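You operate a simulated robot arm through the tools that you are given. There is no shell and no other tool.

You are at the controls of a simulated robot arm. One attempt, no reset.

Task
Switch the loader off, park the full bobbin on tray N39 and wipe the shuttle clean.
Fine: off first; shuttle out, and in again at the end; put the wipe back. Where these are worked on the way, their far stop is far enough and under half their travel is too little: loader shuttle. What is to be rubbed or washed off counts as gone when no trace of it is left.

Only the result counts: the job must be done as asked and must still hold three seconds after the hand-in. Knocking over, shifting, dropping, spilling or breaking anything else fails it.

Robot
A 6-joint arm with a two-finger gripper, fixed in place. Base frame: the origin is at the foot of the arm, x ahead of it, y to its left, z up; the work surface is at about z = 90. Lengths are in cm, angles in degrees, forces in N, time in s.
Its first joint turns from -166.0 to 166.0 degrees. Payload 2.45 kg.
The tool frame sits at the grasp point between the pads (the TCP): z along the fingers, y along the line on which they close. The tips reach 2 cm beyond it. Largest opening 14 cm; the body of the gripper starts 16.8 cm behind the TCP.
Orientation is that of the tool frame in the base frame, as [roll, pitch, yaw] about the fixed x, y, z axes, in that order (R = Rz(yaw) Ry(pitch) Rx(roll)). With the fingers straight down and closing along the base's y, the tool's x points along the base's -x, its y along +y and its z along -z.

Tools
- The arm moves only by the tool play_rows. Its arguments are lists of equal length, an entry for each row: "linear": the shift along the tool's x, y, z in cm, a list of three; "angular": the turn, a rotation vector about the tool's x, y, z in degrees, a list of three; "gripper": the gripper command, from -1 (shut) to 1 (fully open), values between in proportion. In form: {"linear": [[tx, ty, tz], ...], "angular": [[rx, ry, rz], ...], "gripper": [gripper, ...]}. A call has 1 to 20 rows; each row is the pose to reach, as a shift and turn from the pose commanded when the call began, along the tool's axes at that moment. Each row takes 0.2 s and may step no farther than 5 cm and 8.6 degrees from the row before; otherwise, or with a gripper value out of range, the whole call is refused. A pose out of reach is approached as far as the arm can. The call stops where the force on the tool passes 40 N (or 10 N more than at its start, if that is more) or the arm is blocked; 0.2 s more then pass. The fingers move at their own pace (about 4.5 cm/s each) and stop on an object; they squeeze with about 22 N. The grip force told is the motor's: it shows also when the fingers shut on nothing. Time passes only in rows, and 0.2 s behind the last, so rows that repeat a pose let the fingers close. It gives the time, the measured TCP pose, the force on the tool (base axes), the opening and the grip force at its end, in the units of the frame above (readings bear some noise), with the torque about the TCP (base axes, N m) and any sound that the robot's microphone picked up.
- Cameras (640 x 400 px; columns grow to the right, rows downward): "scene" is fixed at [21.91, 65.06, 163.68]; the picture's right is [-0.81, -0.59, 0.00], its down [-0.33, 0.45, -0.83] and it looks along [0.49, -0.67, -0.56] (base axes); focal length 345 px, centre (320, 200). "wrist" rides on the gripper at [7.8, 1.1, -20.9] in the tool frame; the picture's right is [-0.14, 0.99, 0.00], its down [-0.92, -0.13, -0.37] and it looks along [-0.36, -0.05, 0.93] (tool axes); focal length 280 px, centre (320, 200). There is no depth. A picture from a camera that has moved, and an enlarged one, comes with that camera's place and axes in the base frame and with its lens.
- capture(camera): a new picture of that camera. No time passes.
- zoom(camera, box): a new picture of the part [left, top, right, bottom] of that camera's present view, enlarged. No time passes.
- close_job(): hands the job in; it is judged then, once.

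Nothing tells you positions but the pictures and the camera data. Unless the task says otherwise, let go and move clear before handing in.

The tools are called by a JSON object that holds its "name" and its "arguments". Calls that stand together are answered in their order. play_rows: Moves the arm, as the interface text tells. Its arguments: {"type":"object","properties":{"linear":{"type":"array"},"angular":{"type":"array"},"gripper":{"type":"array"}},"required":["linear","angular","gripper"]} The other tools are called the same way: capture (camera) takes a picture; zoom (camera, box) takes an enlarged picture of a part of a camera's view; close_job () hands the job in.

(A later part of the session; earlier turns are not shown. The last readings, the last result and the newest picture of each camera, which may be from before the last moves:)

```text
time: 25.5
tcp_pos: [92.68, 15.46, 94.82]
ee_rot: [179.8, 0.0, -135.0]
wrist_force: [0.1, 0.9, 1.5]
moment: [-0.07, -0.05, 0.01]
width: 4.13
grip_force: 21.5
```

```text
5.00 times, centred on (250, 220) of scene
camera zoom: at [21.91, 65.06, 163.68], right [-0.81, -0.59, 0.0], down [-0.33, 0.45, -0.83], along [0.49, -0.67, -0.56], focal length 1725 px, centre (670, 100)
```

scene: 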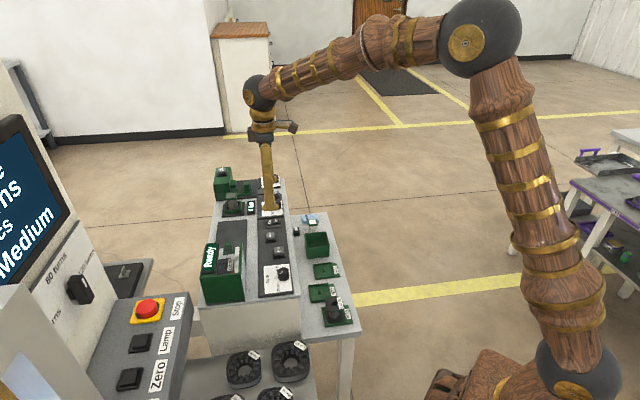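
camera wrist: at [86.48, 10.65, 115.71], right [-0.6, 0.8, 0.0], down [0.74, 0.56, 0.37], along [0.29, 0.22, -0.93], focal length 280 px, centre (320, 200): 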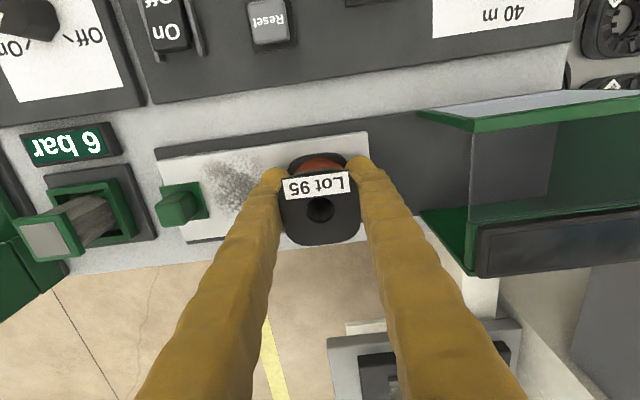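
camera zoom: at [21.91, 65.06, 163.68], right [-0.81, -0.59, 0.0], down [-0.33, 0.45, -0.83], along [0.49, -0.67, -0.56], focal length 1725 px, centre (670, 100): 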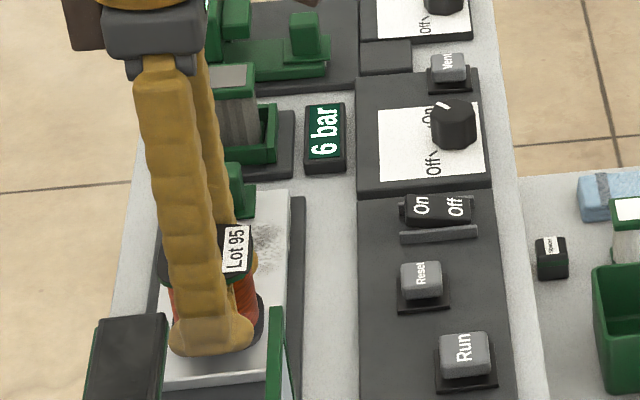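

The fingers have closed at 4.13 cm, on the wound wire just under the top flange. I'll lift straight up slowly and check that the bobbin comes along.

{"name": "play_rows", "arguments": {"linear": [[0, 0, 0], [0, 0, -0.6], [0, 0, -1.4], [0, 0, -2.5], [0, 0, -4], [0, 0, -6], [0, 0, -8.5], [0, 0, -11], [0, 0, -13.5], [0, 0, -13.5]], "angular": [[0, 0, 0], [0, 0, 0], [0, 0, 0], [0, 0, 0], [0, 0, 0], [0, 0, 0], [0, 0, 0], [0, 0, 0], [0, 0, 0], [0, 0, 0]], "gripper": [-1, -1, -1, -1, -1, -1, -1, -1, -1, -1]}}

{"name": "capture", "arguments": {"camera": "wrist"}}

{"name": "zoom", "arguments": {"camera": "scene", "box": [200, 150, 300, 270]}}

```text
time: 27.7
tcp_pos: [92.93, 15.67, 108.41]
ee_rot: [179.7, -0.1, -135.0]
wrist_force: [-0.1, 1.1, -3.5]
moment: [-0.04, -0.03, 0.03]
width: 4.06
grip_force: 22.0
```

```text
taken
camera wrist: at [86.73, 10.81, 129.36], right [-0.6, 0.8, 0.0], down [0.74, 0.56, 0.37], along [0.29, 0.22, -0.93], focal length 280 px, centre (320, 200)
```

wrist: 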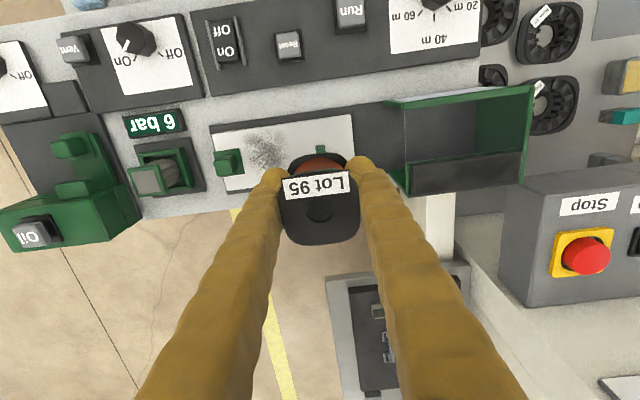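

```text
3.33 times, centred on (250, 210) of scene
camera zoom: at [21.91, 65.06, 163.68], right [-0.81, -0.59, 0.0], down [-0.33, 0.45, -0.83], along [0.49, -0.67, -0.56], focal length 1150 px, centre (553, 167)
```

zoom: 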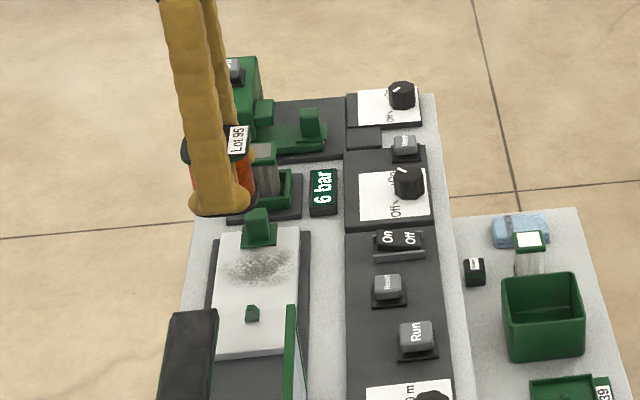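

The bobbin is off the spindle, held level. I'll carry it high over the panel to above tray N39 and check the tray from there.

{"name": "play_rows", "arguments": {"linear": [[2, -0.3, 0], [5.5, -0.8, 0], [9.5, -1.5, 0], [13.5, -2.1, 0], [17.5, -2.7, 0], [21.5, -3.3, 0], [25.5, -3.9, 0], [29, -4.5, 0], [31, -4.74, 0], [31, -4.74, 0], [31, -4.74, 0]], "angular": [[0, 0, 0], [0, 0, 0], [0, 0, 0], [0, 0, 0], [0, 0, 0], [0, 0, 0], [0, 0, 0], [0, 0, 0], [0, 0, 0], [0, 0, 0], [0, 0, 0]], "gripper": [-1, -1, -1, -1, -1, -1, -1, -1, -1, -1, -1]}}

{"name": "capture", "arguments": {"camera": "wrist"}}

{"name": "zoom", "arguments": {"camera": "wrist", "box": [230, 70, 410, 190]}}

{"name": "zoom", "arguments": {"camera": "scene", "box": [280, 190, 380, 330]}}

```text
time: 30.1
tcp_pos: [73.97, -9.92, 108.39]
ee_rot: [179.8, -0.1, -135.0]
wrist_force: [0.6, -0.2, -3.7]
moment: [-0.01, 0.02, 0.01]
width: 4.06
grip_force: 22.0
```

```text
taken
camera wrist: at [67.82, -14.67, 129.32], right [-0.6, 0.8, 0.0], down [0.74, 0.56, 0.37], along [0.29, 0.22, -0.93], focal length 280 px, centre (320, 200)
```

wrist: 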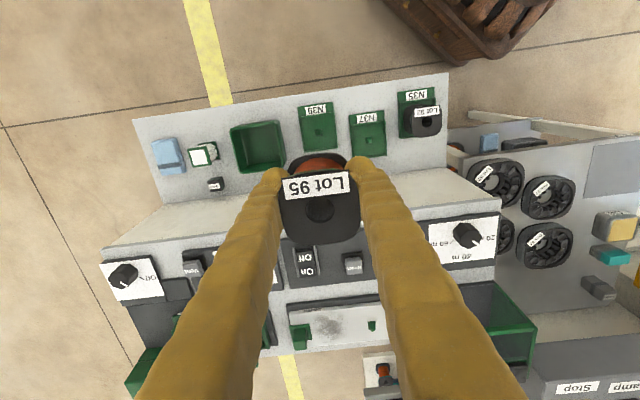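

```text
3.33 times, centred on (320, 130) of wrist
camera zoom: at [67.82, -14.67, 129.32], right [-0.6, 0.8, 0.0], down [0.74, 0.56, 0.37], along [0.29, 0.22, -0.93], focal length 935 px, centre (320, 433)
```

zoom: 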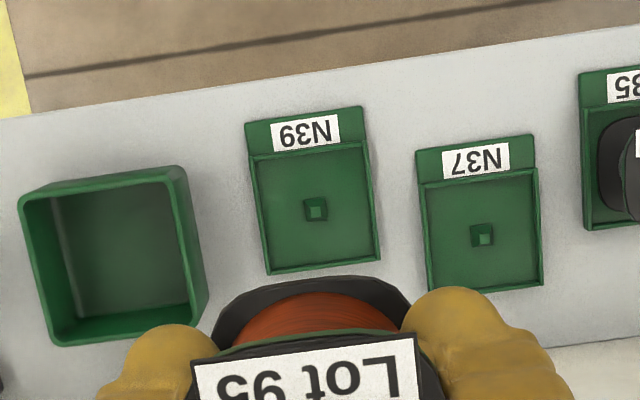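

```text
2.86 times, centred on (330, 260) of scene
camera zoom: at [21.91, 65.06, 163.68], right [-0.81, -0.59, 0.0], down [-0.33, 0.45, -0.83], along [0.49, -0.67, -0.56], focal length 986 px, centre (291, 29)
```

zoom: 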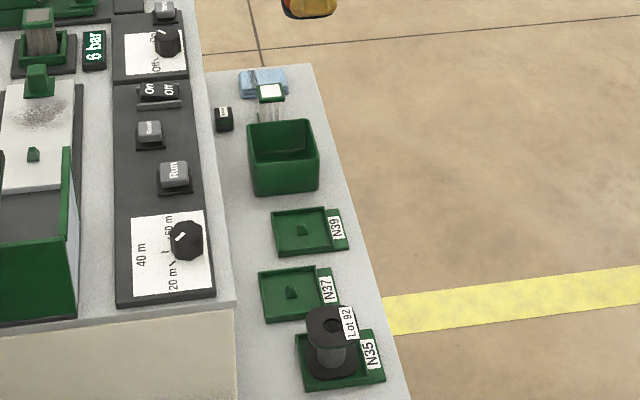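

Tray N39's peg is at about (74.5, -9.9), z around 70.5, and the tray lines up with the machine. I'll come down part way over it and check the alignment again.

{"name": "play_rows", "arguments": {"linear": [[-0.25, -0.36, 2], [-0.25, -0.36, 5], [-0.25, -0.36, 8.5], [-0.25, -0.36, 12], [-0.25, -0.36, 15], [-0.25, -0.36, 15.4], [-0.25, -0.36, 15.4]], "angular": [[0, 0, 0], [0, 0, 0], [0, 0, 0], [0, 0, 0], [0, 0, 0], [0, 0, 0], [0, 0, 0]], "gripper": [-1, -1, -1, -1, -1, -1, -1]}}

{"name": "capture", "arguments": {"camera": "wrist"}}

{"name": "zoom", "arguments": {"camera": "wrist", "box": [230, 70, 410, 190]}}

{"name": "zoom", "arguments": {"camera": "scene", "box": [280, 150, 380, 330]}}

```text
time: 31.7
tcp_pos: [74.55, -9.8, 92.93]
ee_rot: [179.8, -0.1, -134.9]
wrist_force: [-0.3, 0.3, -3.4]
moment: [0.01, 0.0, 0.0]
width: 4.06
grip_force: 21.9
```

```text
taken
camera wrist: at [68.31, -14.57, 113.92], right [-0.6, 0.8, 0.0], down [0.74, 0.56, 0.37], along [0.29, 0.22, -0.93], focal length 280 px, centre (320, 200)
```

wrist: 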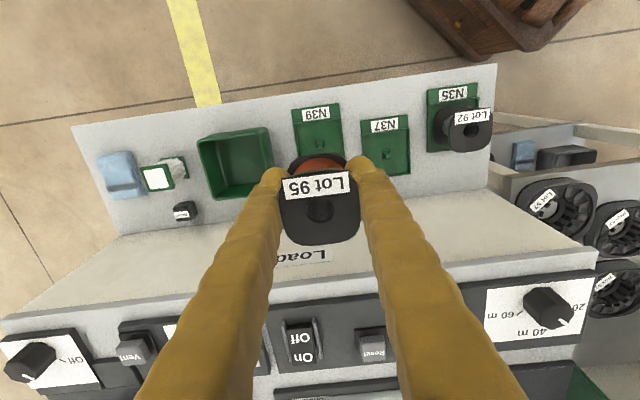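

```text
3.33 times, centred on (320, 130) of wrist
camera zoom: at [68.31, -14.57, 113.92], right [-0.6, 0.8, 0.0], down [0.74, 0.56, 0.37], along [0.29, 0.22, -0.93], focal length 935 px, centre (320, 433)
```

zoom: 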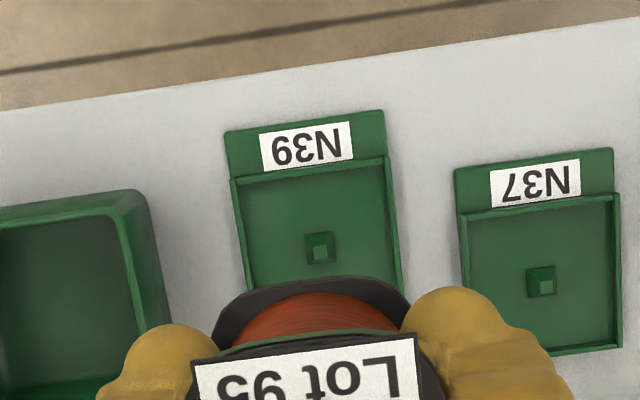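

```text
2.22 times, centred on (330, 240) of scene
camera zoom: at [21.91, 65.06, 163.68], right [-0.81, -0.59, 0.0], down [-0.33, 0.45, -0.83], along [0.49, -0.67, -0.56], focal length 766 px, centre (298, 111)
```

zoom: 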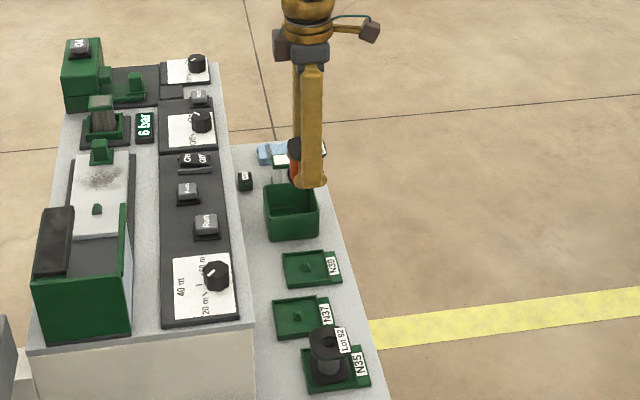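

The peg shows directly below the tool centre. Before lowering, I'll check where the bobbin hole sits in the grip.

{"name": "zoom", "arguments": {"camera": "wrist", "box": [270, 145, 370, 255]}}

{"name": "zoom", "arguments": {"camera": "scene", "box": [300, 195, 350, 250]}}

{"name": "zoom", "arguments": {"camera": "wrist", "box": [70, 120, 230, 240]}}

```text
3.64 times, centred on (320, 200) of wrist
camera zoom: at [68.31, -14.57, 113.92], right [-0.6, 0.8, 0.0], down [0.74, 0.56, 0.37], along [0.29, 0.22, -0.93], focal length 1020 px, centre (320, 200)
```

zoom: 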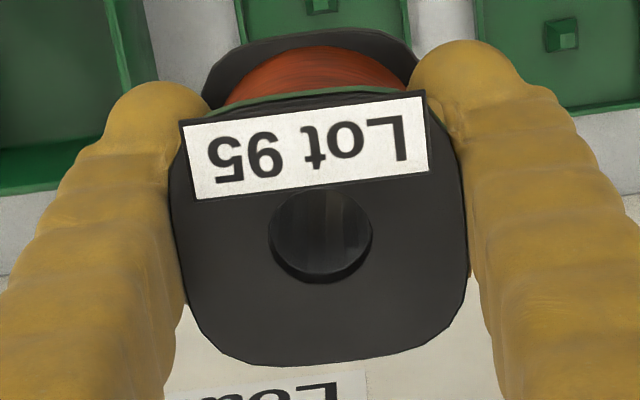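

```text
7.27 times, centred on (325, 222) of scene
camera zoom: at [21.91, 65.06, 163.68], right [-0.81, -0.59, 0.0], down [-0.33, 0.45, -0.83], along [0.49, -0.67, -0.56], focal length 2509 px, centre (284, 36)
```

zoom: 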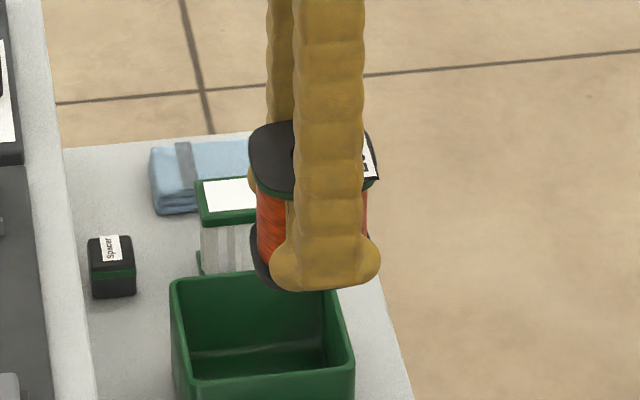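

```text
3.33 times, centred on (150, 180) of wrist
camera zoom: at [68.31, -14.57, 113.92], right [-0.6, 0.8, 0.0], down [0.74, 0.56, 0.37], along [0.29, 0.22, -0.93], focal length 935 px, centre (887, 267)
```

zoom: 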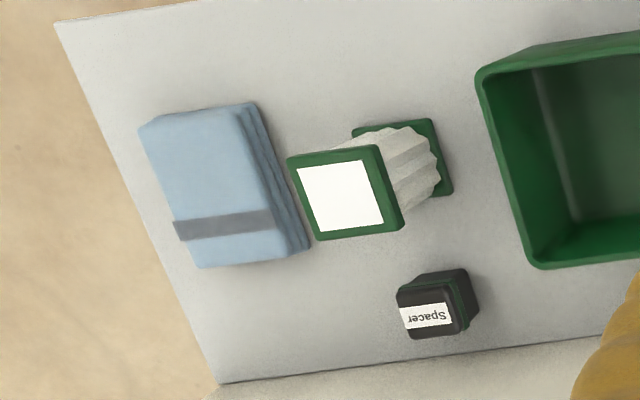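

The bobbin hole is centred in the grip and sits over the peg within about 0.1 cm. The folded blue cloth with the dark band looks like the wipe, and the white fluted part is a filter. I'll lower the bobbin straight down.

{"name": "play_rows", "arguments": {"linear": [[0, 0, 2], [0, 0, 5], [0, 0, 8], [0, 0, 11], [0, 0, 13.5], [0, 0, 15.5], [0, 0, 16.8], [0, 0, 16.8]], "angular": [[0, 0, 0], [0, 0, 0], [0, 0, 0], [0, 0, 0], [0, 0, 0], [0, 0, 0], [0, 0, 0], [0, 0, 0]], "gripper": [-1, -1, -1, -1, -1, -1, -1, -1]}}

{"name": "capture", "arguments": {"camera": "wrist"}}

{"name": "zoom", "arguments": {"camera": "scene", "box": [290, 215, 370, 295]}}

```text
time: 33.5
tcp_pos: [74.45, -9.89, 76.35]
ee_rot: [179.7, -0.1, -135.0]
wrist_force: [1.3, 1.0, -2.9]
moment: [-0.03, 0.0, 0.0]
width: 4.04
grip_force: 22.8
```

```text
taken
camera wrist: at [68.29, -14.69, 97.23], right [-0.6, 0.8, 0.0], down [0.74, 0.56, 0.37], along [0.29, 0.22, -0.93], focal length 280 px, centre (320, 200)
```

wrist: 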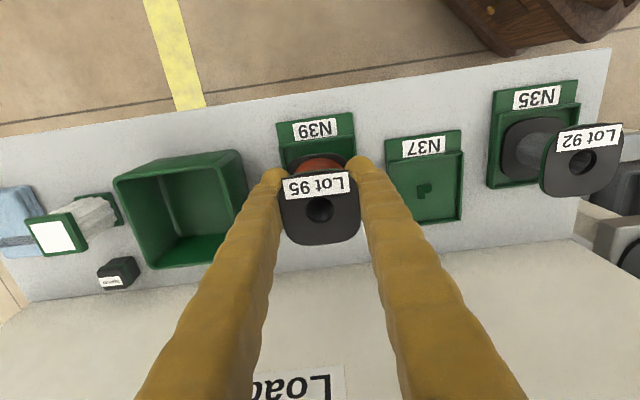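

```text
5.00 times, centred on (330, 255) of scene
camera zoom: at [21.91, 65.06, 163.68], right [-0.81, -0.59, 0.0], down [-0.33, 0.45, -0.83], along [0.49, -0.67, -0.56], focal length 1725 px, centre (270, -75)
```

zoom: 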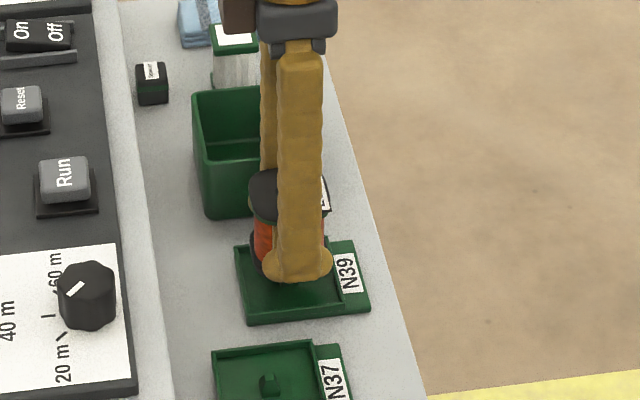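

The bobbin is just above the tray and clear of the bin. I'll lower it onto the peg in small steps while watching the force.

{"name": "play_rows", "arguments": {"linear": [[0, 0, 0.5], [0, 0, 1.0], [0, 0, 1.3], [0, 0, 1.5]], "angular": [[0, 0, 0], [0, 0, 0], [0, 0, 0], [0, 0, 0]], "gripper": [-1, -1, -1, -1]}}

{"name": "zoom", "arguments": {"camera": "scene", "box": [300, 230, 370, 290]}}

```text
time: 34.5
tcp_pos: [74.56, -9.99, 74.81]
ee_rot: [179.8, -0.1, -135.0]
wrist_force: [0.3, 0.4, -3.1]
moment: [-0.02, 0.03, 0.01]
width: 4.07
grip_force: 22.2
```

```text
6.67 times, centred on (335, 260) of scene
camera zoom: at [21.91, 65.06, 163.68], right [-0.81, -0.59, 0.0], down [-0.33, 0.45, -0.83], along [0.49, -0.67, -0.56], focal length 2300 px, centre (220, -200)
```

zoom: 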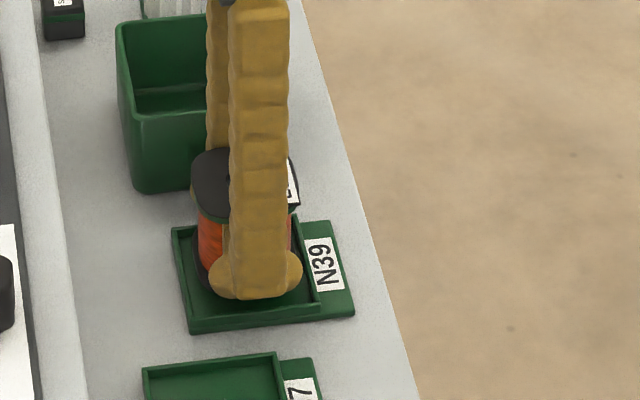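

No contact yet, so I'll keep going down in 0.2 cm steps.

{"name": "play_rows", "arguments": {"linear": [[0, 0, 0.2], [0, 0, 0.4], [0, 0, 0.5]], "angular": [[0, 0, 0], [0, 0, 0], [0, 0, 0]], "gripper": [-1, -1, -1]}}

```text
time: 35.3
tcp_pos: [74.38, -9.9, 74.09]
ee_rot: [179.9, -0.1, -134.9]
wrist_force: [0.3, 0.2, -3.1]
moment: [-0.01, -0.01, 0.01]
width: 4.1
grip_force: 21.5
```

{"name": "play_rows", "arguments": {"linear": [[0, 0, 0.15], [0, 0, 0.3], [0, 0, 0.3]], "angular": [[0, 0, 0], [0, 0, 0], [0, 0, 0]], "gripper": [-1, -1, -1]}}

{"name": "zoom", "arguments": {"camera": "scene", "box": [300, 230, 370, 290]}}

```text
time: 36.1
tcp_pos: [74.33, -9.95, 73.76]
ee_rot: [179.8, -0.2, -135.1]
wrist_force: [-0.1, 0.0, -3.5]
moment: [-0.02, 0.01, 0.0]
width: 4.12
grip_force: 22.2
```

```text
6.67 times, centred on (335, 260) of scene
camera zoom: at [21.91, 65.06, 163.68], right [-0.81, -0.59, 0.0], down [-0.33, 0.45, -0.83], along [0.49, -0.67, -0.56], focal length 2300 px, centre (220, -200)
```

zoom: 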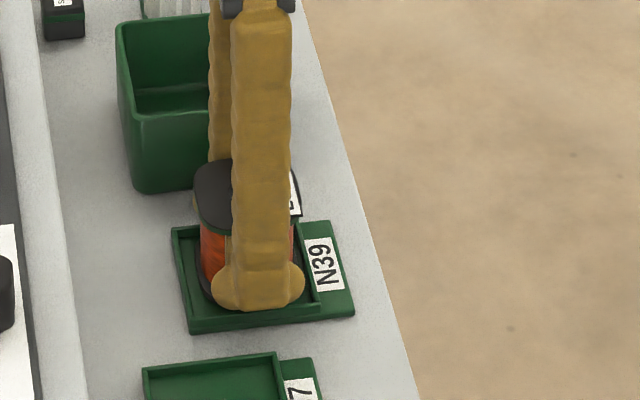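

Still no contact, so I'll go on in 0.15 cm steps.

{"name": "play_rows", "arguments": {"linear": [[0, 0, 0.15], [0, 0, 0.3], [0, 0, 0.3]], "angular": [[0, 0, 0], [0, 0, 0], [0, 0, 0]], "gripper": [-1, -1, -1]}}

{"name": "capture", "arguments": {"camera": "wrist"}}

{"name": "zoom", "arguments": {"camera": "wrist", "box": [250, 100, 390, 190]}}

```text
time: 36.9
tcp_pos: [74.49, -9.94, 73.52]
ee_rot: [179.8, 0.0, -135.0]
wrist_force: [-1.4, 1.2, 2.8]
moment: [-0.06, -0.05, -0.06]
width: 4.09
grip_force: 22.4
```

```text
taken
camera wrist: at [68.22, -14.7, 94.45], right [-0.6, 0.8, 0.0], down [0.74, 0.56, 0.37], along [0.29, 0.22, -0.93], focal length 280 px, centre (320, 200)
```

wrist: 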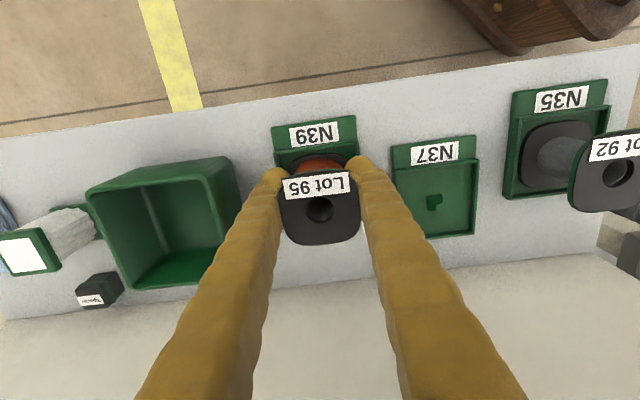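

```text
4.44 times, centred on (320, 145) of wrist
camera zoom: at [68.22, -14.7, 94.45], right [-0.6, 0.8, 0.0], down [0.74, 0.56, 0.37], along [0.29, 0.22, -0.93], focal length 1246 px, centre (320, 444)
```

zoom: 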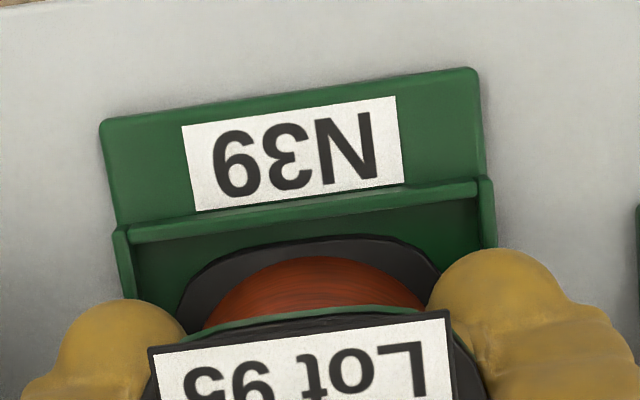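

The force went from -3.5 N to +2.8 N, so the bobbin is seated, and its top matches the height of the N35 bobbin. I'll ease up slightly so the tips clear the tray rim, then open to about 7 cm.

{"name": "play_rows", "arguments": {"linear": [[0, 0, -0.2], [0, 0, -0.2], [0, 0, -0.2], [0, 0, -0.2], [0, 0, -0.2], [0, 0, -0.2], [0, 0, -0.2], [0, 0, -0.2]], "angular": [[0, 0, 0], [0, 0, 0], [0, 0, 0], [0, 0, 0], [0, 0, 0], [0, 0, 0], [0, 0, 0], [0, 0, 0]], "gripper": [-1, -0.4, -0.3, -0.2, -0.1, 0.0, 0.0, 0.0]}}

{"name": "capture", "arguments": {"camera": "wrist"}}

{"name": "zoom", "arguments": {"camera": "scene", "box": [300, 230, 370, 290]}}

```text
time: 38.7
tcp_pos: [74.46, -9.88, 73.78]
ee_rot: [179.9, -0.1, -135.0]
wrist_force: [-0.2, 0.7, -0.6]
moment: [0.02, -0.01, 0.01]
width: 6.99
grip_force: 0.1
```

```text
taken
camera wrist: at [68.27, -14.71, 94.63], right [-0.6, 0.8, 0.0], down [0.74, 0.56, 0.37], along [0.29, 0.22, -0.93], focal length 280 px, centre (320, 200)
```

wrist: 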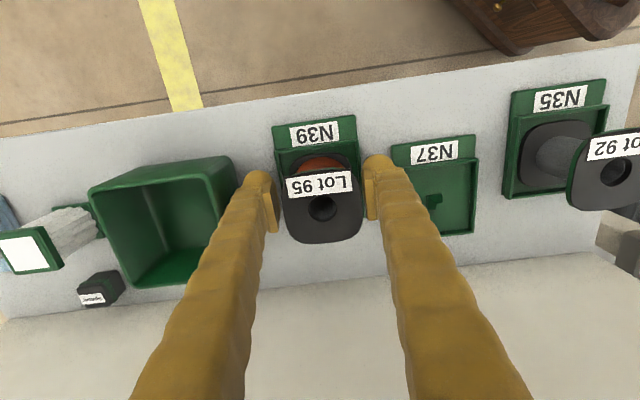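

```text
6.67 times, centred on (335, 260) of scene
camera zoom: at [21.91, 65.06, 163.68], right [-0.81, -0.59, 0.0], down [-0.33, 0.45, -0.83], along [0.49, -0.67, -0.56], focal length 2300 px, centre (220, -200)
```

zoom: 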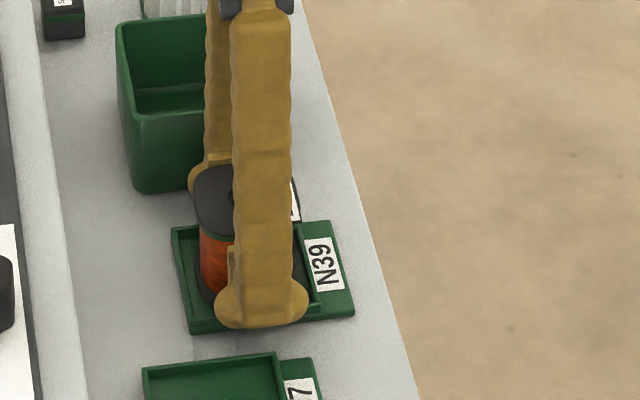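

The bobbin is standing free in tray N39. I'll open a touch more and lift straight up.

{"name": "play_rows", "arguments": {"linear": [[0, 0.1, 0], [0, 0.1, 0], [0, 0.1, -1], [0, 0.1, -2.5], [0, 0.1, -4.5], [0, 0.1, -7], [0, 0.1, -10], [0, 0.1, -14], [0, 0.1, -18], [0, 0.1, -22], [0, 0.1, -22]], "angular": [[0, 0, 0], [0, 0, 0], [0, 0, 0], [0, 0, 0], [0, 0, 0], [0, 0, 0], [0, 0, 0], [0, 0, 0], [0, 0, 0], [0, 0, 0], [0, 0, 0]], "gripper": [0.06, 0.06, 0.06, 0.06, 0.06, 0.06, 0.06, 0.06, 0.06, 0.06, 0.06]}}

{"name": "capture", "arguments": {"camera": "wrist"}}

{"name": "zoom", "arguments": {"camera": "scene", "box": [290, 205, 370, 335]}}

{"name": "zoom", "arguments": {"camera": "wrist", "box": [250, 80, 390, 190]}}

```text
time: 41.1
tcp_pos: [74.45, -9.65, 95.95]
ee_rot: [179.9, 0.0, -135.0]
wrist_force: [-0.3, -0.4, -0.6]
moment: [0.02, 0.06, 0.01]
width: 7.43
grip_force: 0.0
```

```text
taken
camera wrist: at [68.15, -14.57, 116.9], right [-0.6, 0.8, 0.0], down [0.74, 0.56, 0.37], along [0.29, 0.22, -0.93], focal length 280 px, centre (320, 200)
```

wrist: 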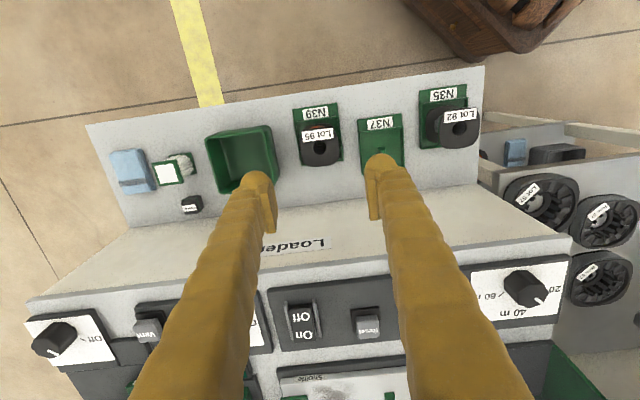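

```text
3.08 times, centred on (330, 270) of scene
camera zoom: at [21.91, 65.06, 163.68], right [-0.81, -0.59, 0.0], down [-0.33, 0.45, -0.83], along [0.49, -0.67, -0.56], focal length 1061 px, centre (289, -15)
```

zoom: 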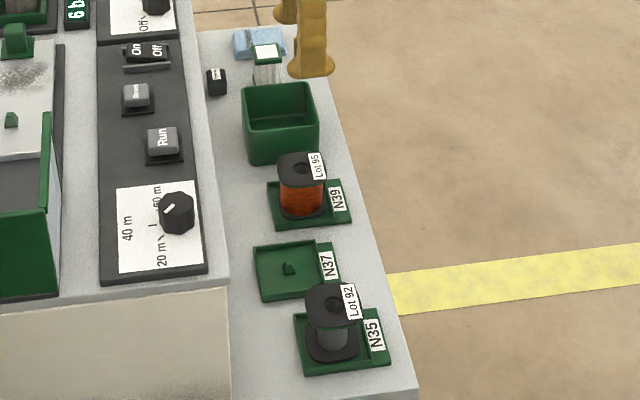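

```text
3.64 times, centred on (320, 135) of wrist
camera zoom: at [68.15, -14.57, 116.9], right [-0.6, 0.8, 0.0], down [0.74, 0.56, 0.37], along [0.29, 0.22, -0.93], focal length 1020 px, centre (320, 436)
```

zoom: 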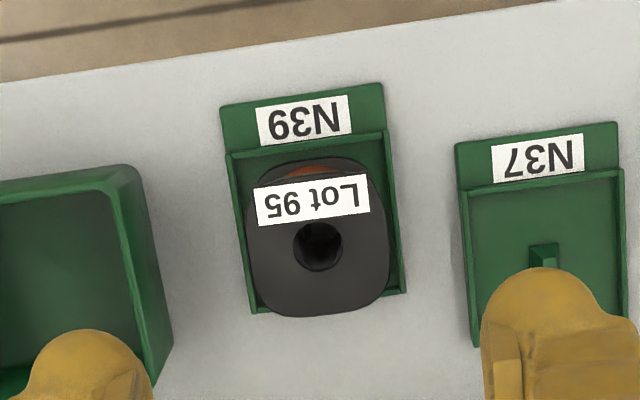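

The full bobbin stands upright on N39. The wipe is around (96.5, -31.5) on the low side table, about 5 × 7 cm with its long side along 45°. I'll turn the tool so the fingers close along that long side and look at it from closer.

{"name": "play_rows", "arguments": {"linear": [[0, 0, -3], [0.1, -2, -5], [0.2, -4, -5], [0.3, -6, -5], [0.4, -8, -5], [0.5, -10, -5], [0.6, -12, -5], [0.7, -14, -5], [0.8, -16.5, -5], [0.9, -19, -5], [1.1, -21, -5], [1.27, -23.2, -5], [1.27, -23.2, -5]], "angular": [[0, 0, 0], [0, 0, 8], [0, 0, 16], [0, 0, 24], [0, 0, 32], [0, 0, 40], [0, 0, 48], [0, 0, 56], [0, 0, 64], [0, 0, 72], [0, 0, 80], [0, 0, 88], [0, 0, 90]], "gripper": [0.06, 0.3, 0.6, 1, 1, 1, 1, 1, 1, 1, 1, 1, 1]}}

{"name": "capture", "arguments": {"camera": "wrist"}}

{"name": "capture", "arguments": {"camera": "scene"}}

```text
time: 43.9
tcp_pos: [90.06, -27.19, 100.58]
ee_rot: [-179.9, -0.1, 134.9]
wrist_force: [-0.4, -0.3, -0.6]
moment: [-0.02, 0.01, 0.0]
width: 13.99
grip_force: 0.1
```

```text
taken
camera wrist: at [85.32, -20.93, 121.58], right [0.8, 0.6, 0.0], down [0.56, -0.74, 0.37], along [0.22, -0.29, -0.93], focal length 280 px, centre (320, 200)
```

wrist: 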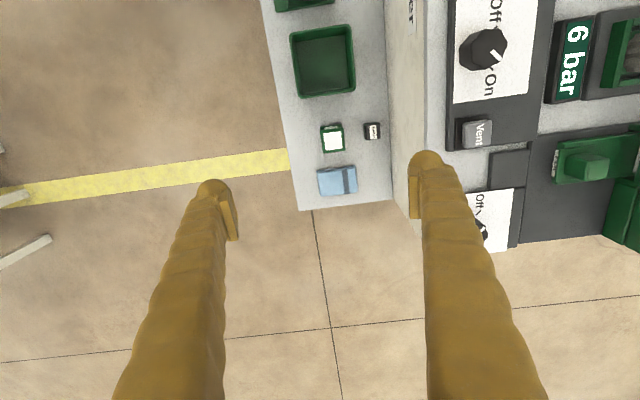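

```text
taken
```

scene: 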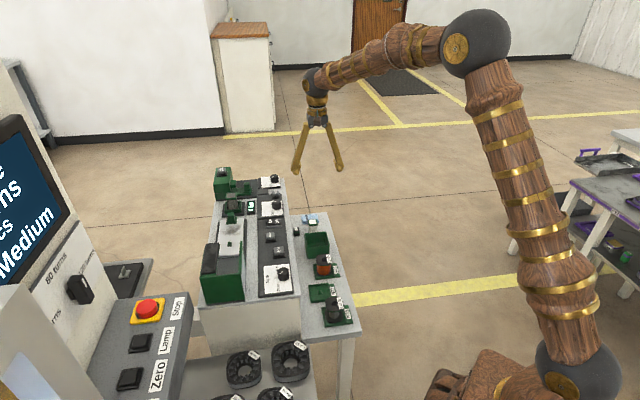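

The wipe is well in view now. I'll zoom in for accurate edges.

{"name": "zoom", "arguments": {"camera": "wrist", "box": [270, 110, 400, 220]}}

{"name": "zoom", "arguments": {"camera": "scene", "box": [285, 205, 335, 245]}}

```text
3.64 times, centred on (335, 165) of wrist
camera zoom: at [85.32, -20.93, 121.58], right [0.8, 0.6, 0.0], down [0.56, -0.74, 0.37], along [0.22, -0.29, -0.93], focal length 1020 px, centre (266, 327)
```

zoom: 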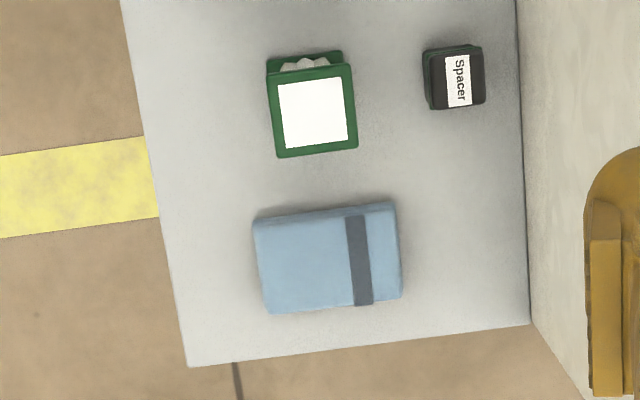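

```text
10.00 times, centred on (310, 225) of scene
camera zoom: at [21.91, 65.06, 163.68], right [-0.81, -0.59, 0.0], down [-0.33, 0.45, -0.83], along [0.49, -0.67, -0.56], focal length 3449 px, centre (420, -50)
```

zoom: 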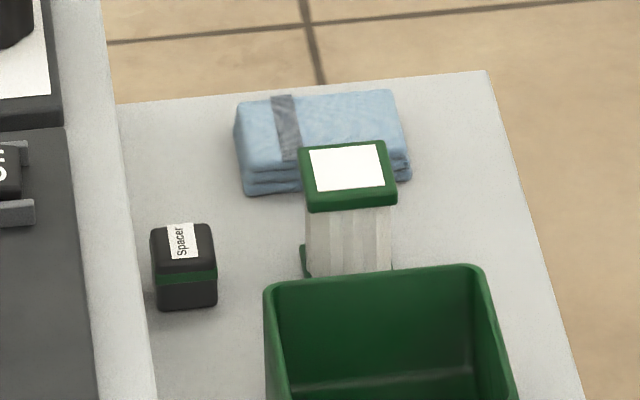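

The wipe's centre is about (97.6, -31.75) with its top near z=71.4, so it is about 1.3 cm thick, and there is enough room to the box face and the filter. I'll position above it with the fingers 10 cm open and come down part way.

{"name": "play_rows", "arguments": {"linear": [[-3, 0.7, 0], [-6, 1.4, 2], [-8.55, 2.12, 5], [-8.55, 2.12, 9], [-8.55, 2.12, 13], [-8.55, 2.12, 17], [-8.55, 2.12, 20], [-8.55, 2.12, 20]], "angular": [[0, 0, 0], [0, 0, 0], [0, 0, 0], [0, 0, 0], [0, 0, 0], [0, 0, 0], [0, 0, 0], [0, 0, 0]], "gripper": [0.43, 0.43, 0.43, 0.43, 0.43, 0.43, 0.43, 0.43]}}

{"name": "capture", "arguments": {"camera": "wrist"}}

{"name": "zoom", "arguments": {"camera": "scene", "box": [270, 190, 350, 250]}}

```text
time: 45.7
tcp_pos: [97.49, -31.57, 80.38]
ee_rot: [-179.9, -0.2, 135.0]
wrist_force: [0.4, 0.4, -0.2]
moment: [0.04, -0.01, 0.04]
width: 9.99
grip_force: 0.1
```

```text
taken
camera wrist: at [92.75, -25.36, 101.36], right [0.8, 0.6, 0.0], down [0.56, -0.74, 0.37], along [0.22, -0.29, -0.93], focal length 280 px, centre (320, 200)
```

wrist: 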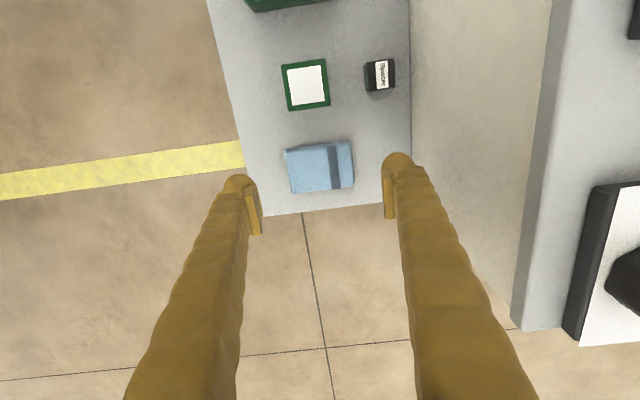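

```text
6.67 times, centred on (310, 220) of scene
camera zoom: at [21.91, 65.06, 163.68], right [-0.81, -0.59, 0.0], down [-0.33, 0.45, -0.83], along [0.49, -0.67, -0.56], focal length 2300 px, centre (387, 67)
```

zoom: 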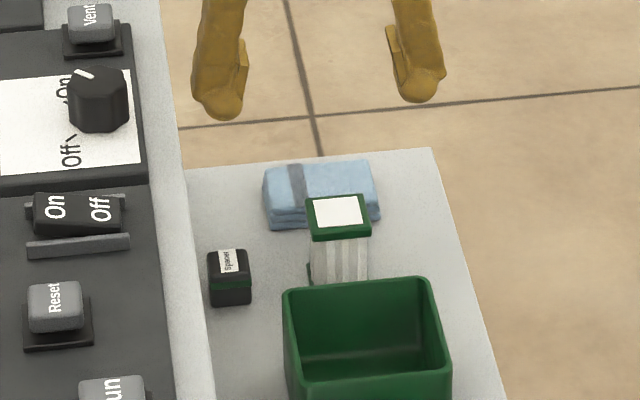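

The wipe is centred below the tool. I'll go down until the tips are just above the table and close.

{"name": "play_rows", "arguments": {"linear": [[0, 0, 3], [0, 0, 5.5], [0, 0, 7], [0, 0, 7.6], [0, 0, 7.9], [0, 0, 7.9]], "angular": [[0, 0, 0], [0, 0, 0], [0, 0, 0], [0, 0, 0], [0, 0, 0], [0, 0, 0]], "gripper": [0.43, 0.43, 0.43, 0.43, 0.43, 0.43]}}

{"name": "capture", "arguments": {"camera": "wrist"}}

{"name": "zoom", "arguments": {"camera": "scene", "box": [280, 195, 340, 240]}}

```text
time: 47.1
tcp_pos: [97.49, -31.52, 72.78]
ee_rot: [-179.9, -0.2, 135.1]
wrist_force: [-0.1, -0.1, 0.0]
moment: [0.01, 0.03, 0.01]
width: 10.01
grip_force: 0.0
```

```text
taken
camera wrist: at [92.73, -25.36, 93.69], right [0.8, 0.6, 0.0], down [0.56, -0.74, 0.37], along [0.22, -0.29, -0.93], focal length 280 px, centre (320, 200)
```

wrist: 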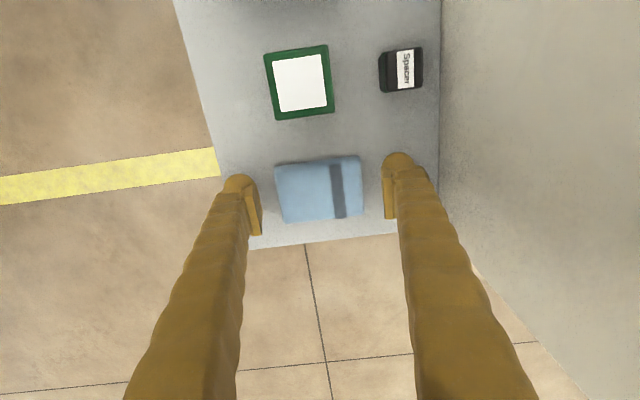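

```text
8.89 times, centred on (310, 218) of scene
camera zoom: at [21.91, 65.06, 163.68], right [-0.81, -0.59, 0.0], down [-0.33, 0.45, -0.83], along [0.49, -0.67, -0.56], focal length 3066 px, centre (409, 44)
```

zoom: 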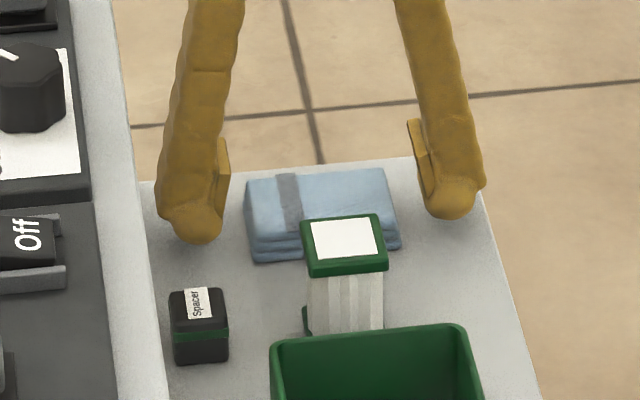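

No contact yet, so I'll ease down a little more before closing.

{"name": "play_rows", "arguments": {"linear": [[0, 0, 0.2], [0, 0, 0.4], [0, 0, 0.4]], "angular": [[0, 0, 0], [0, 0, 0], [0, 0, 0]], "gripper": [0.43, 0.43, 0.43]}}

```text
time: 47.9
tcp_pos: [97.52, -31.62, 72.3]
ee_rot: [-179.9, -0.3, 135.0]
wrist_force: [0.5, 0.0, -0.2]
moment: [-0.02, -0.02, 0.02]
width: 10.01
grip_force: 0.1
```

I'm not certain of the table height, so I'll feel for it gently in small steps.

{"name": "play_rows", "arguments": {"linear": [[0, 0, 0.15], [0, 0, 0.3], [0, 0, 0.3]], "angular": [[0, 0, 0], [0, 0, 0], [0, 0, 0]], "gripper": [0.43, 0.43, 0.43]}}

{"name": "zoom", "arguments": {"camera": "scene", "box": [280, 195, 340, 240]}}

```text
time: 48.7
tcp_pos: [97.4, -31.63, 72.0]
ee_rot: [-180.0, -0.1, 135.1]
wrist_force: [1.2, -0.3, 0.6]
moment: [0.02, 0.01, 0.0]
width: 10.02
grip_force: 0.1
```

```text
8.89 times, centred on (310, 218) of scene
camera zoom: at [21.91, 65.06, 163.68], right [-0.81, -0.59, 0.0], down [-0.33, 0.45, -0.83], along [0.49, -0.67, -0.56], focal length 3066 px, centre (409, 44)
```

zoom: 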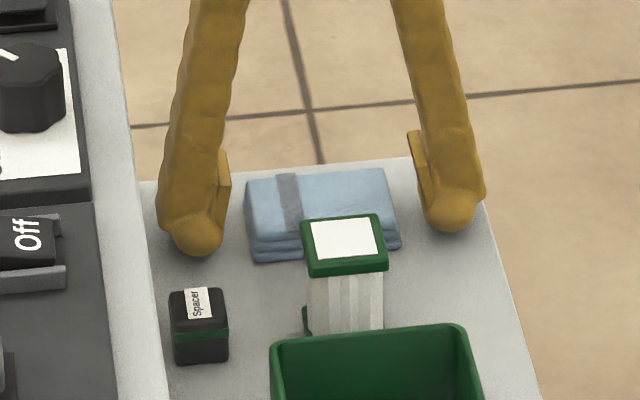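

{"name": "play_rows", "arguments": {"linear": [[0, 0, 0.15], [0, 0, 0.3], [0, 0, 0.3]], "angular": [[0, 0, 0], [0, 0, 0], [0, 0, 0]], "gripper": [0.43, 0.43, 0.43]}}

```text
time: 49.5
tcp_pos: [97.37, -31.71, 71.66]
ee_rot: [-179.8, -0.2, 135.0]
wrist_force: [-0.6, -0.6, 0.5]
moment: [-0.02, 0.01, 0.01]
width: 9.98
grip_force: 0.1
```

{"name": "play_rows", "arguments": {"linear": [[0, 0, 0.15], [0, 0, 0.3], [0, 0, 0.3]], "angular": [[0, 0, 0], [0, 0, 0], [0, 0, 0]], "gripper": [0.43, 0.43, 0.43]}}

{"name": "zoom", "arguments": {"camera": "scene", "box": [280, 195, 340, 240]}}

{"name": "capture", "arguments": {"camera": "wrist"}}

```text
time: 50.2
tcp_pos: [97.37, -31.7, 71.67]
ee_rot: [-179.9, -0.1, 134.9]
wrist_force: [-4.1, 4.4, 9.8]
moment: [0.22, -0.12, 0.14]
width: 10.02
grip_force: 0.3
stopped in row 3: the force on the tool passed its limit at 42 N (the readings are from after the stop); the commanded pose is now the measured one
```

```text
8.89 times, centred on (310, 218) of scene
camera zoom: at [21.91, 65.06, 163.68], right [-0.81, -0.59, 0.0], down [-0.33, 0.45, -0.83], along [0.49, -0.67, -0.56], focal length 3066 px, centre (409, 44)
```

zoom: 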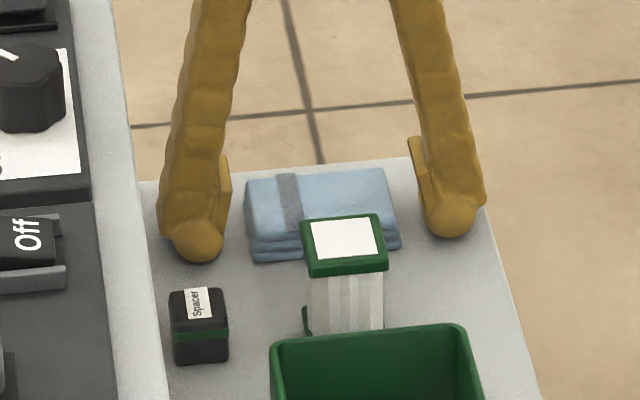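

```text
taken
camera wrist: at [92.73, -25.42, 92.56], right [0.8, 0.6, 0.0], down [0.56, -0.74, 0.37], along [0.22, -0.29, -0.93], focal length 280 px, centre (320, 200)
```

wrist: 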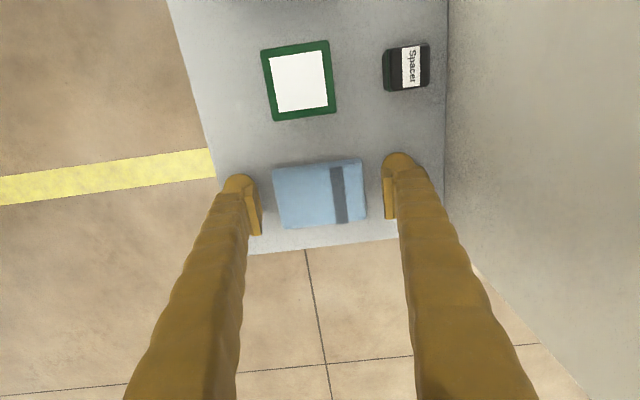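

I felt the table at about z=69.6. I'll lift the tips 0.3 cm off it and close on the wipe.

{"name": "play_rows", "arguments": {"linear": [[0, 0, -0.3], [0, 0, -0.3], [0, 0, -0.3], [0, 0, -0.3], [0, 0, -0.3], [0, 0, -0.3]], "angular": [[0, 0, 0], [0, 0, 0], [0, 0, 0], [0, 0, 0], [0, 0, 0], [0, 0, 0]], "gripper": [0.43, 0.2, 0, -1, -1, -1]}}

{"name": "capture", "arguments": {"camera": "wrist"}}

{"name": "zoom", "arguments": {"camera": "scene", "box": [280, 195, 340, 240]}}

```text
time: 51.6
tcp_pos: [97.4, -31.64, 71.82]
ee_rot: [180.0, -0.2, 134.9]
wrist_force: [-0.3, 1.3, 1.0]
moment: [0.07, -0.03, 0.01]
width: 7.36
grip_force: 22.2
```

```text
taken
camera wrist: at [92.71, -25.39, 92.79], right [0.8, 0.6, 0.0], down [0.56, -0.74, 0.37], along [0.22, -0.29, -0.93], focal length 280 px, centre (320, 200)
```

wrist: 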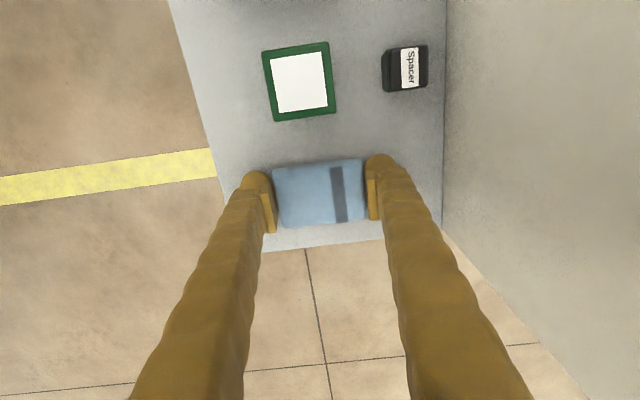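

```text
8.89 times, centred on (310, 218) of scene
camera zoom: at [21.91, 65.06, 163.68], right [-0.81, -0.59, 0.0], down [-0.33, 0.45, -0.83], along [0.49, -0.67, -0.56], focal length 3066 px, centre (409, 44)
```

zoom: 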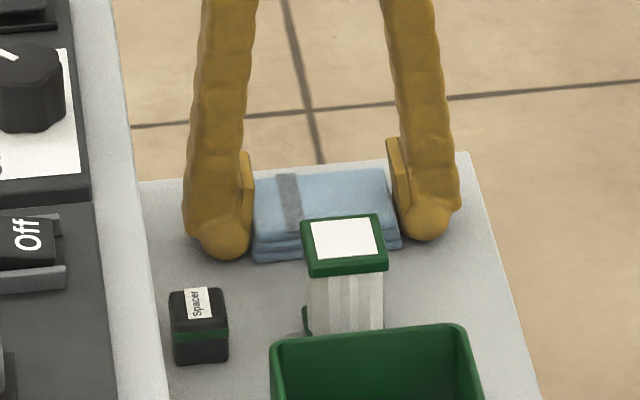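

The wipe is gripped at 7.4 cm. Its home pose for putting it back is TCP (97.4, -31.65, 71.8) with yaw 135°. I'll lift it straight up.

{"name": "play_rows", "arguments": {"linear": [[0, 0, -0.5], [0, 0, -1.5], [0, 0, -3.5], [0, 0, -6], [0, 0, -9.5], [0, 0, -13.5], [0, 0, -17.5], [0, 0, -21], [0, 0, -24], [0, 0, -24]], "angular": [[0, 0, 0], [0, 0, 0], [0, 0, 0], [0, 0, 0], [0, 0, 0], [0, 0, 0], [0, 0, 0], [0, 0, 0], [0, 0, 0], [0, 0, 0]], "gripper": [-1, -1, -1, -1, -1, -1, -1, -1, -1, -1]}}

{"name": "capture", "arguments": {"camera": "wrist"}}

{"name": "zoom", "arguments": {"camera": "scene", "box": [190, 150, 350, 270]}}

```text
time: 53.8
tcp_pos: [97.51, -31.59, 95.97]
ee_rot: [179.9, -0.2, 135.0]
wrist_force: [-0.2, 0.6, 0.3]
moment: [0.01, 0.0, -0.03]
width: 7.34
grip_force: 22.2
```

```text
taken
camera wrist: at [92.81, -25.29, 116.94], right [0.8, 0.6, 0.0], down [0.56, -0.74, 0.37], along [0.22, -0.29, -0.93], focal length 280 px, centre (320, 200)
```

wrist: 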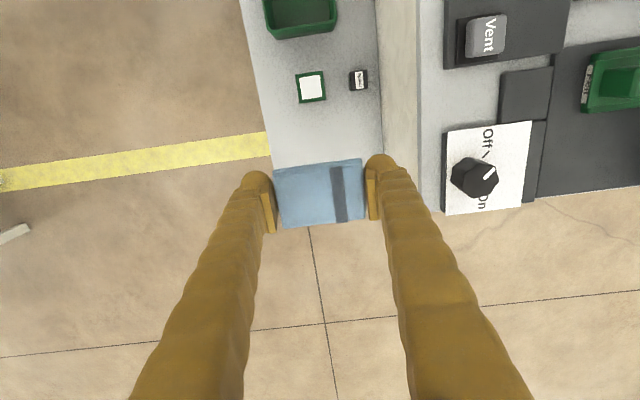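

```text
3.33 times, centred on (270, 210) of scene
camera zoom: at [21.91, 65.06, 163.68], right [-0.81, -0.59, 0.0], down [-0.33, 0.45, -0.83], along [0.49, -0.67, -0.56], focal length 1150 px, centre (487, 167)
```

zoom: 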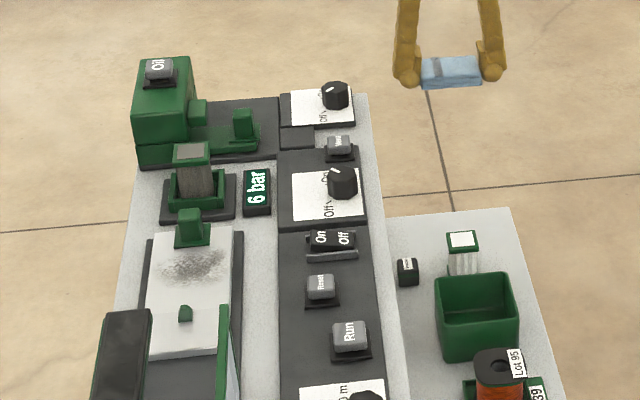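

The wipe lifted cleanly. On the plate, the stain's centre is near (98.3, 9.7), about 7 cm across and 6 cm along, right beside the handle base. I'll carry the wipe over on an inward, high path.

{"name": "play_rows", "arguments": {"linear": [[3, -0.3, -2], [6, -0.7, -4], [9, -1, -6], [12.1, -1.34, -8], [15.3, 1.1, -9], [18.5, 3.6, -10], [21.6, 6.1, -11], [24.8, 8.6, -12], [26.8, 11.6, -12], [28.8, 14.6, -12], [30.8, 17.6, -12], [32.6, 20.6, -12], [31.4, 23.6, -12], [30.1, 26.6, -12], [28.74, 29.73, -12], [28.74, 29.73, -12]], "angular": [[0, 0, 0], [0, 0, 0], [0, 0, 0], [0, 0, 0], [0, 0, 0], [0, 0, 0], [0, 0, 0], [0, 0, 0], [0, 0, 0], [0, 0, 0], [0, 0, 0], [0, 0, 0], [0, 0, 0], [0, 0, 0], [0, 0, 0], [0, 0, 0]], "gripper": [-1, -1, -1, -1, -1, -1, -1, -1, -1, -1, -1, -1, -1, -1, -1, -1]}}

{"name": "capture", "arguments": {"camera": "wrist"}}

{"name": "zoom", "arguments": {"camera": "wrist", "box": [240, 60, 400, 180]}}

{"name": "zoom", "arguments": {"camera": "scene", "box": [200, 160, 300, 270]}}

```text
time: 57.2
tcp_pos: [97.88, 9.33, 107.92]
ee_rot: [-180.0, -0.2, 135.0]
wrist_force: [0.3, 0.0, -0.2]
moment: [0.01, -0.01, -0.01]
width: 7.35
grip_force: 21.5
```

```text
taken
camera wrist: at [93.21, 15.62, 128.87], right [0.8, 0.6, 0.0], down [0.56, -0.74, 0.37], along [0.22, -0.29, -0.93], focal length 280 px, centre (320, 200)
```

wrist: 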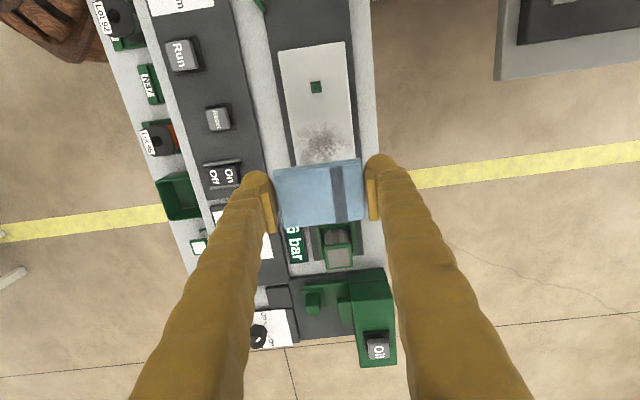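

```text
3.33 times, centred on (320, 120) of wrist
camera zoom: at [93.21, 15.62, 128.87], right [0.8, 0.6, 0.0], down [0.56, -0.74, 0.37], along [0.22, -0.29, -0.93], focal length 935 px, centre (320, 467)
```

zoom: 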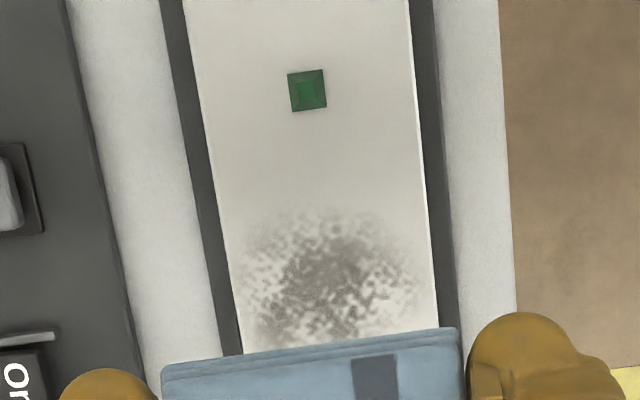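

```text
3.64 times, centred on (250, 215) of scene
camera zoom: at [21.91, 65.06, 163.68], right [-0.81, -0.59, 0.0], down [-0.33, 0.45, -0.83], along [0.49, -0.67, -0.56], focal length 1254 px, centre (574, 146)
```

zoom: 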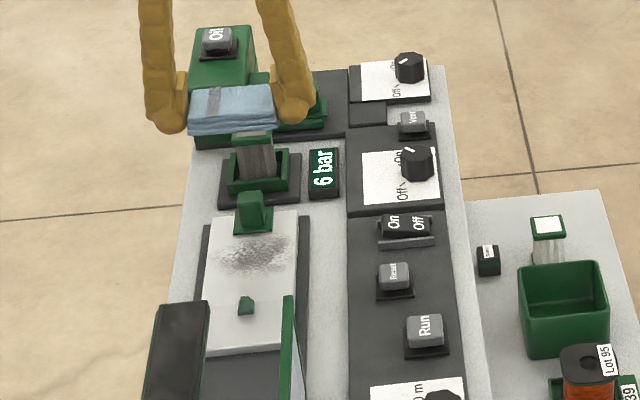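

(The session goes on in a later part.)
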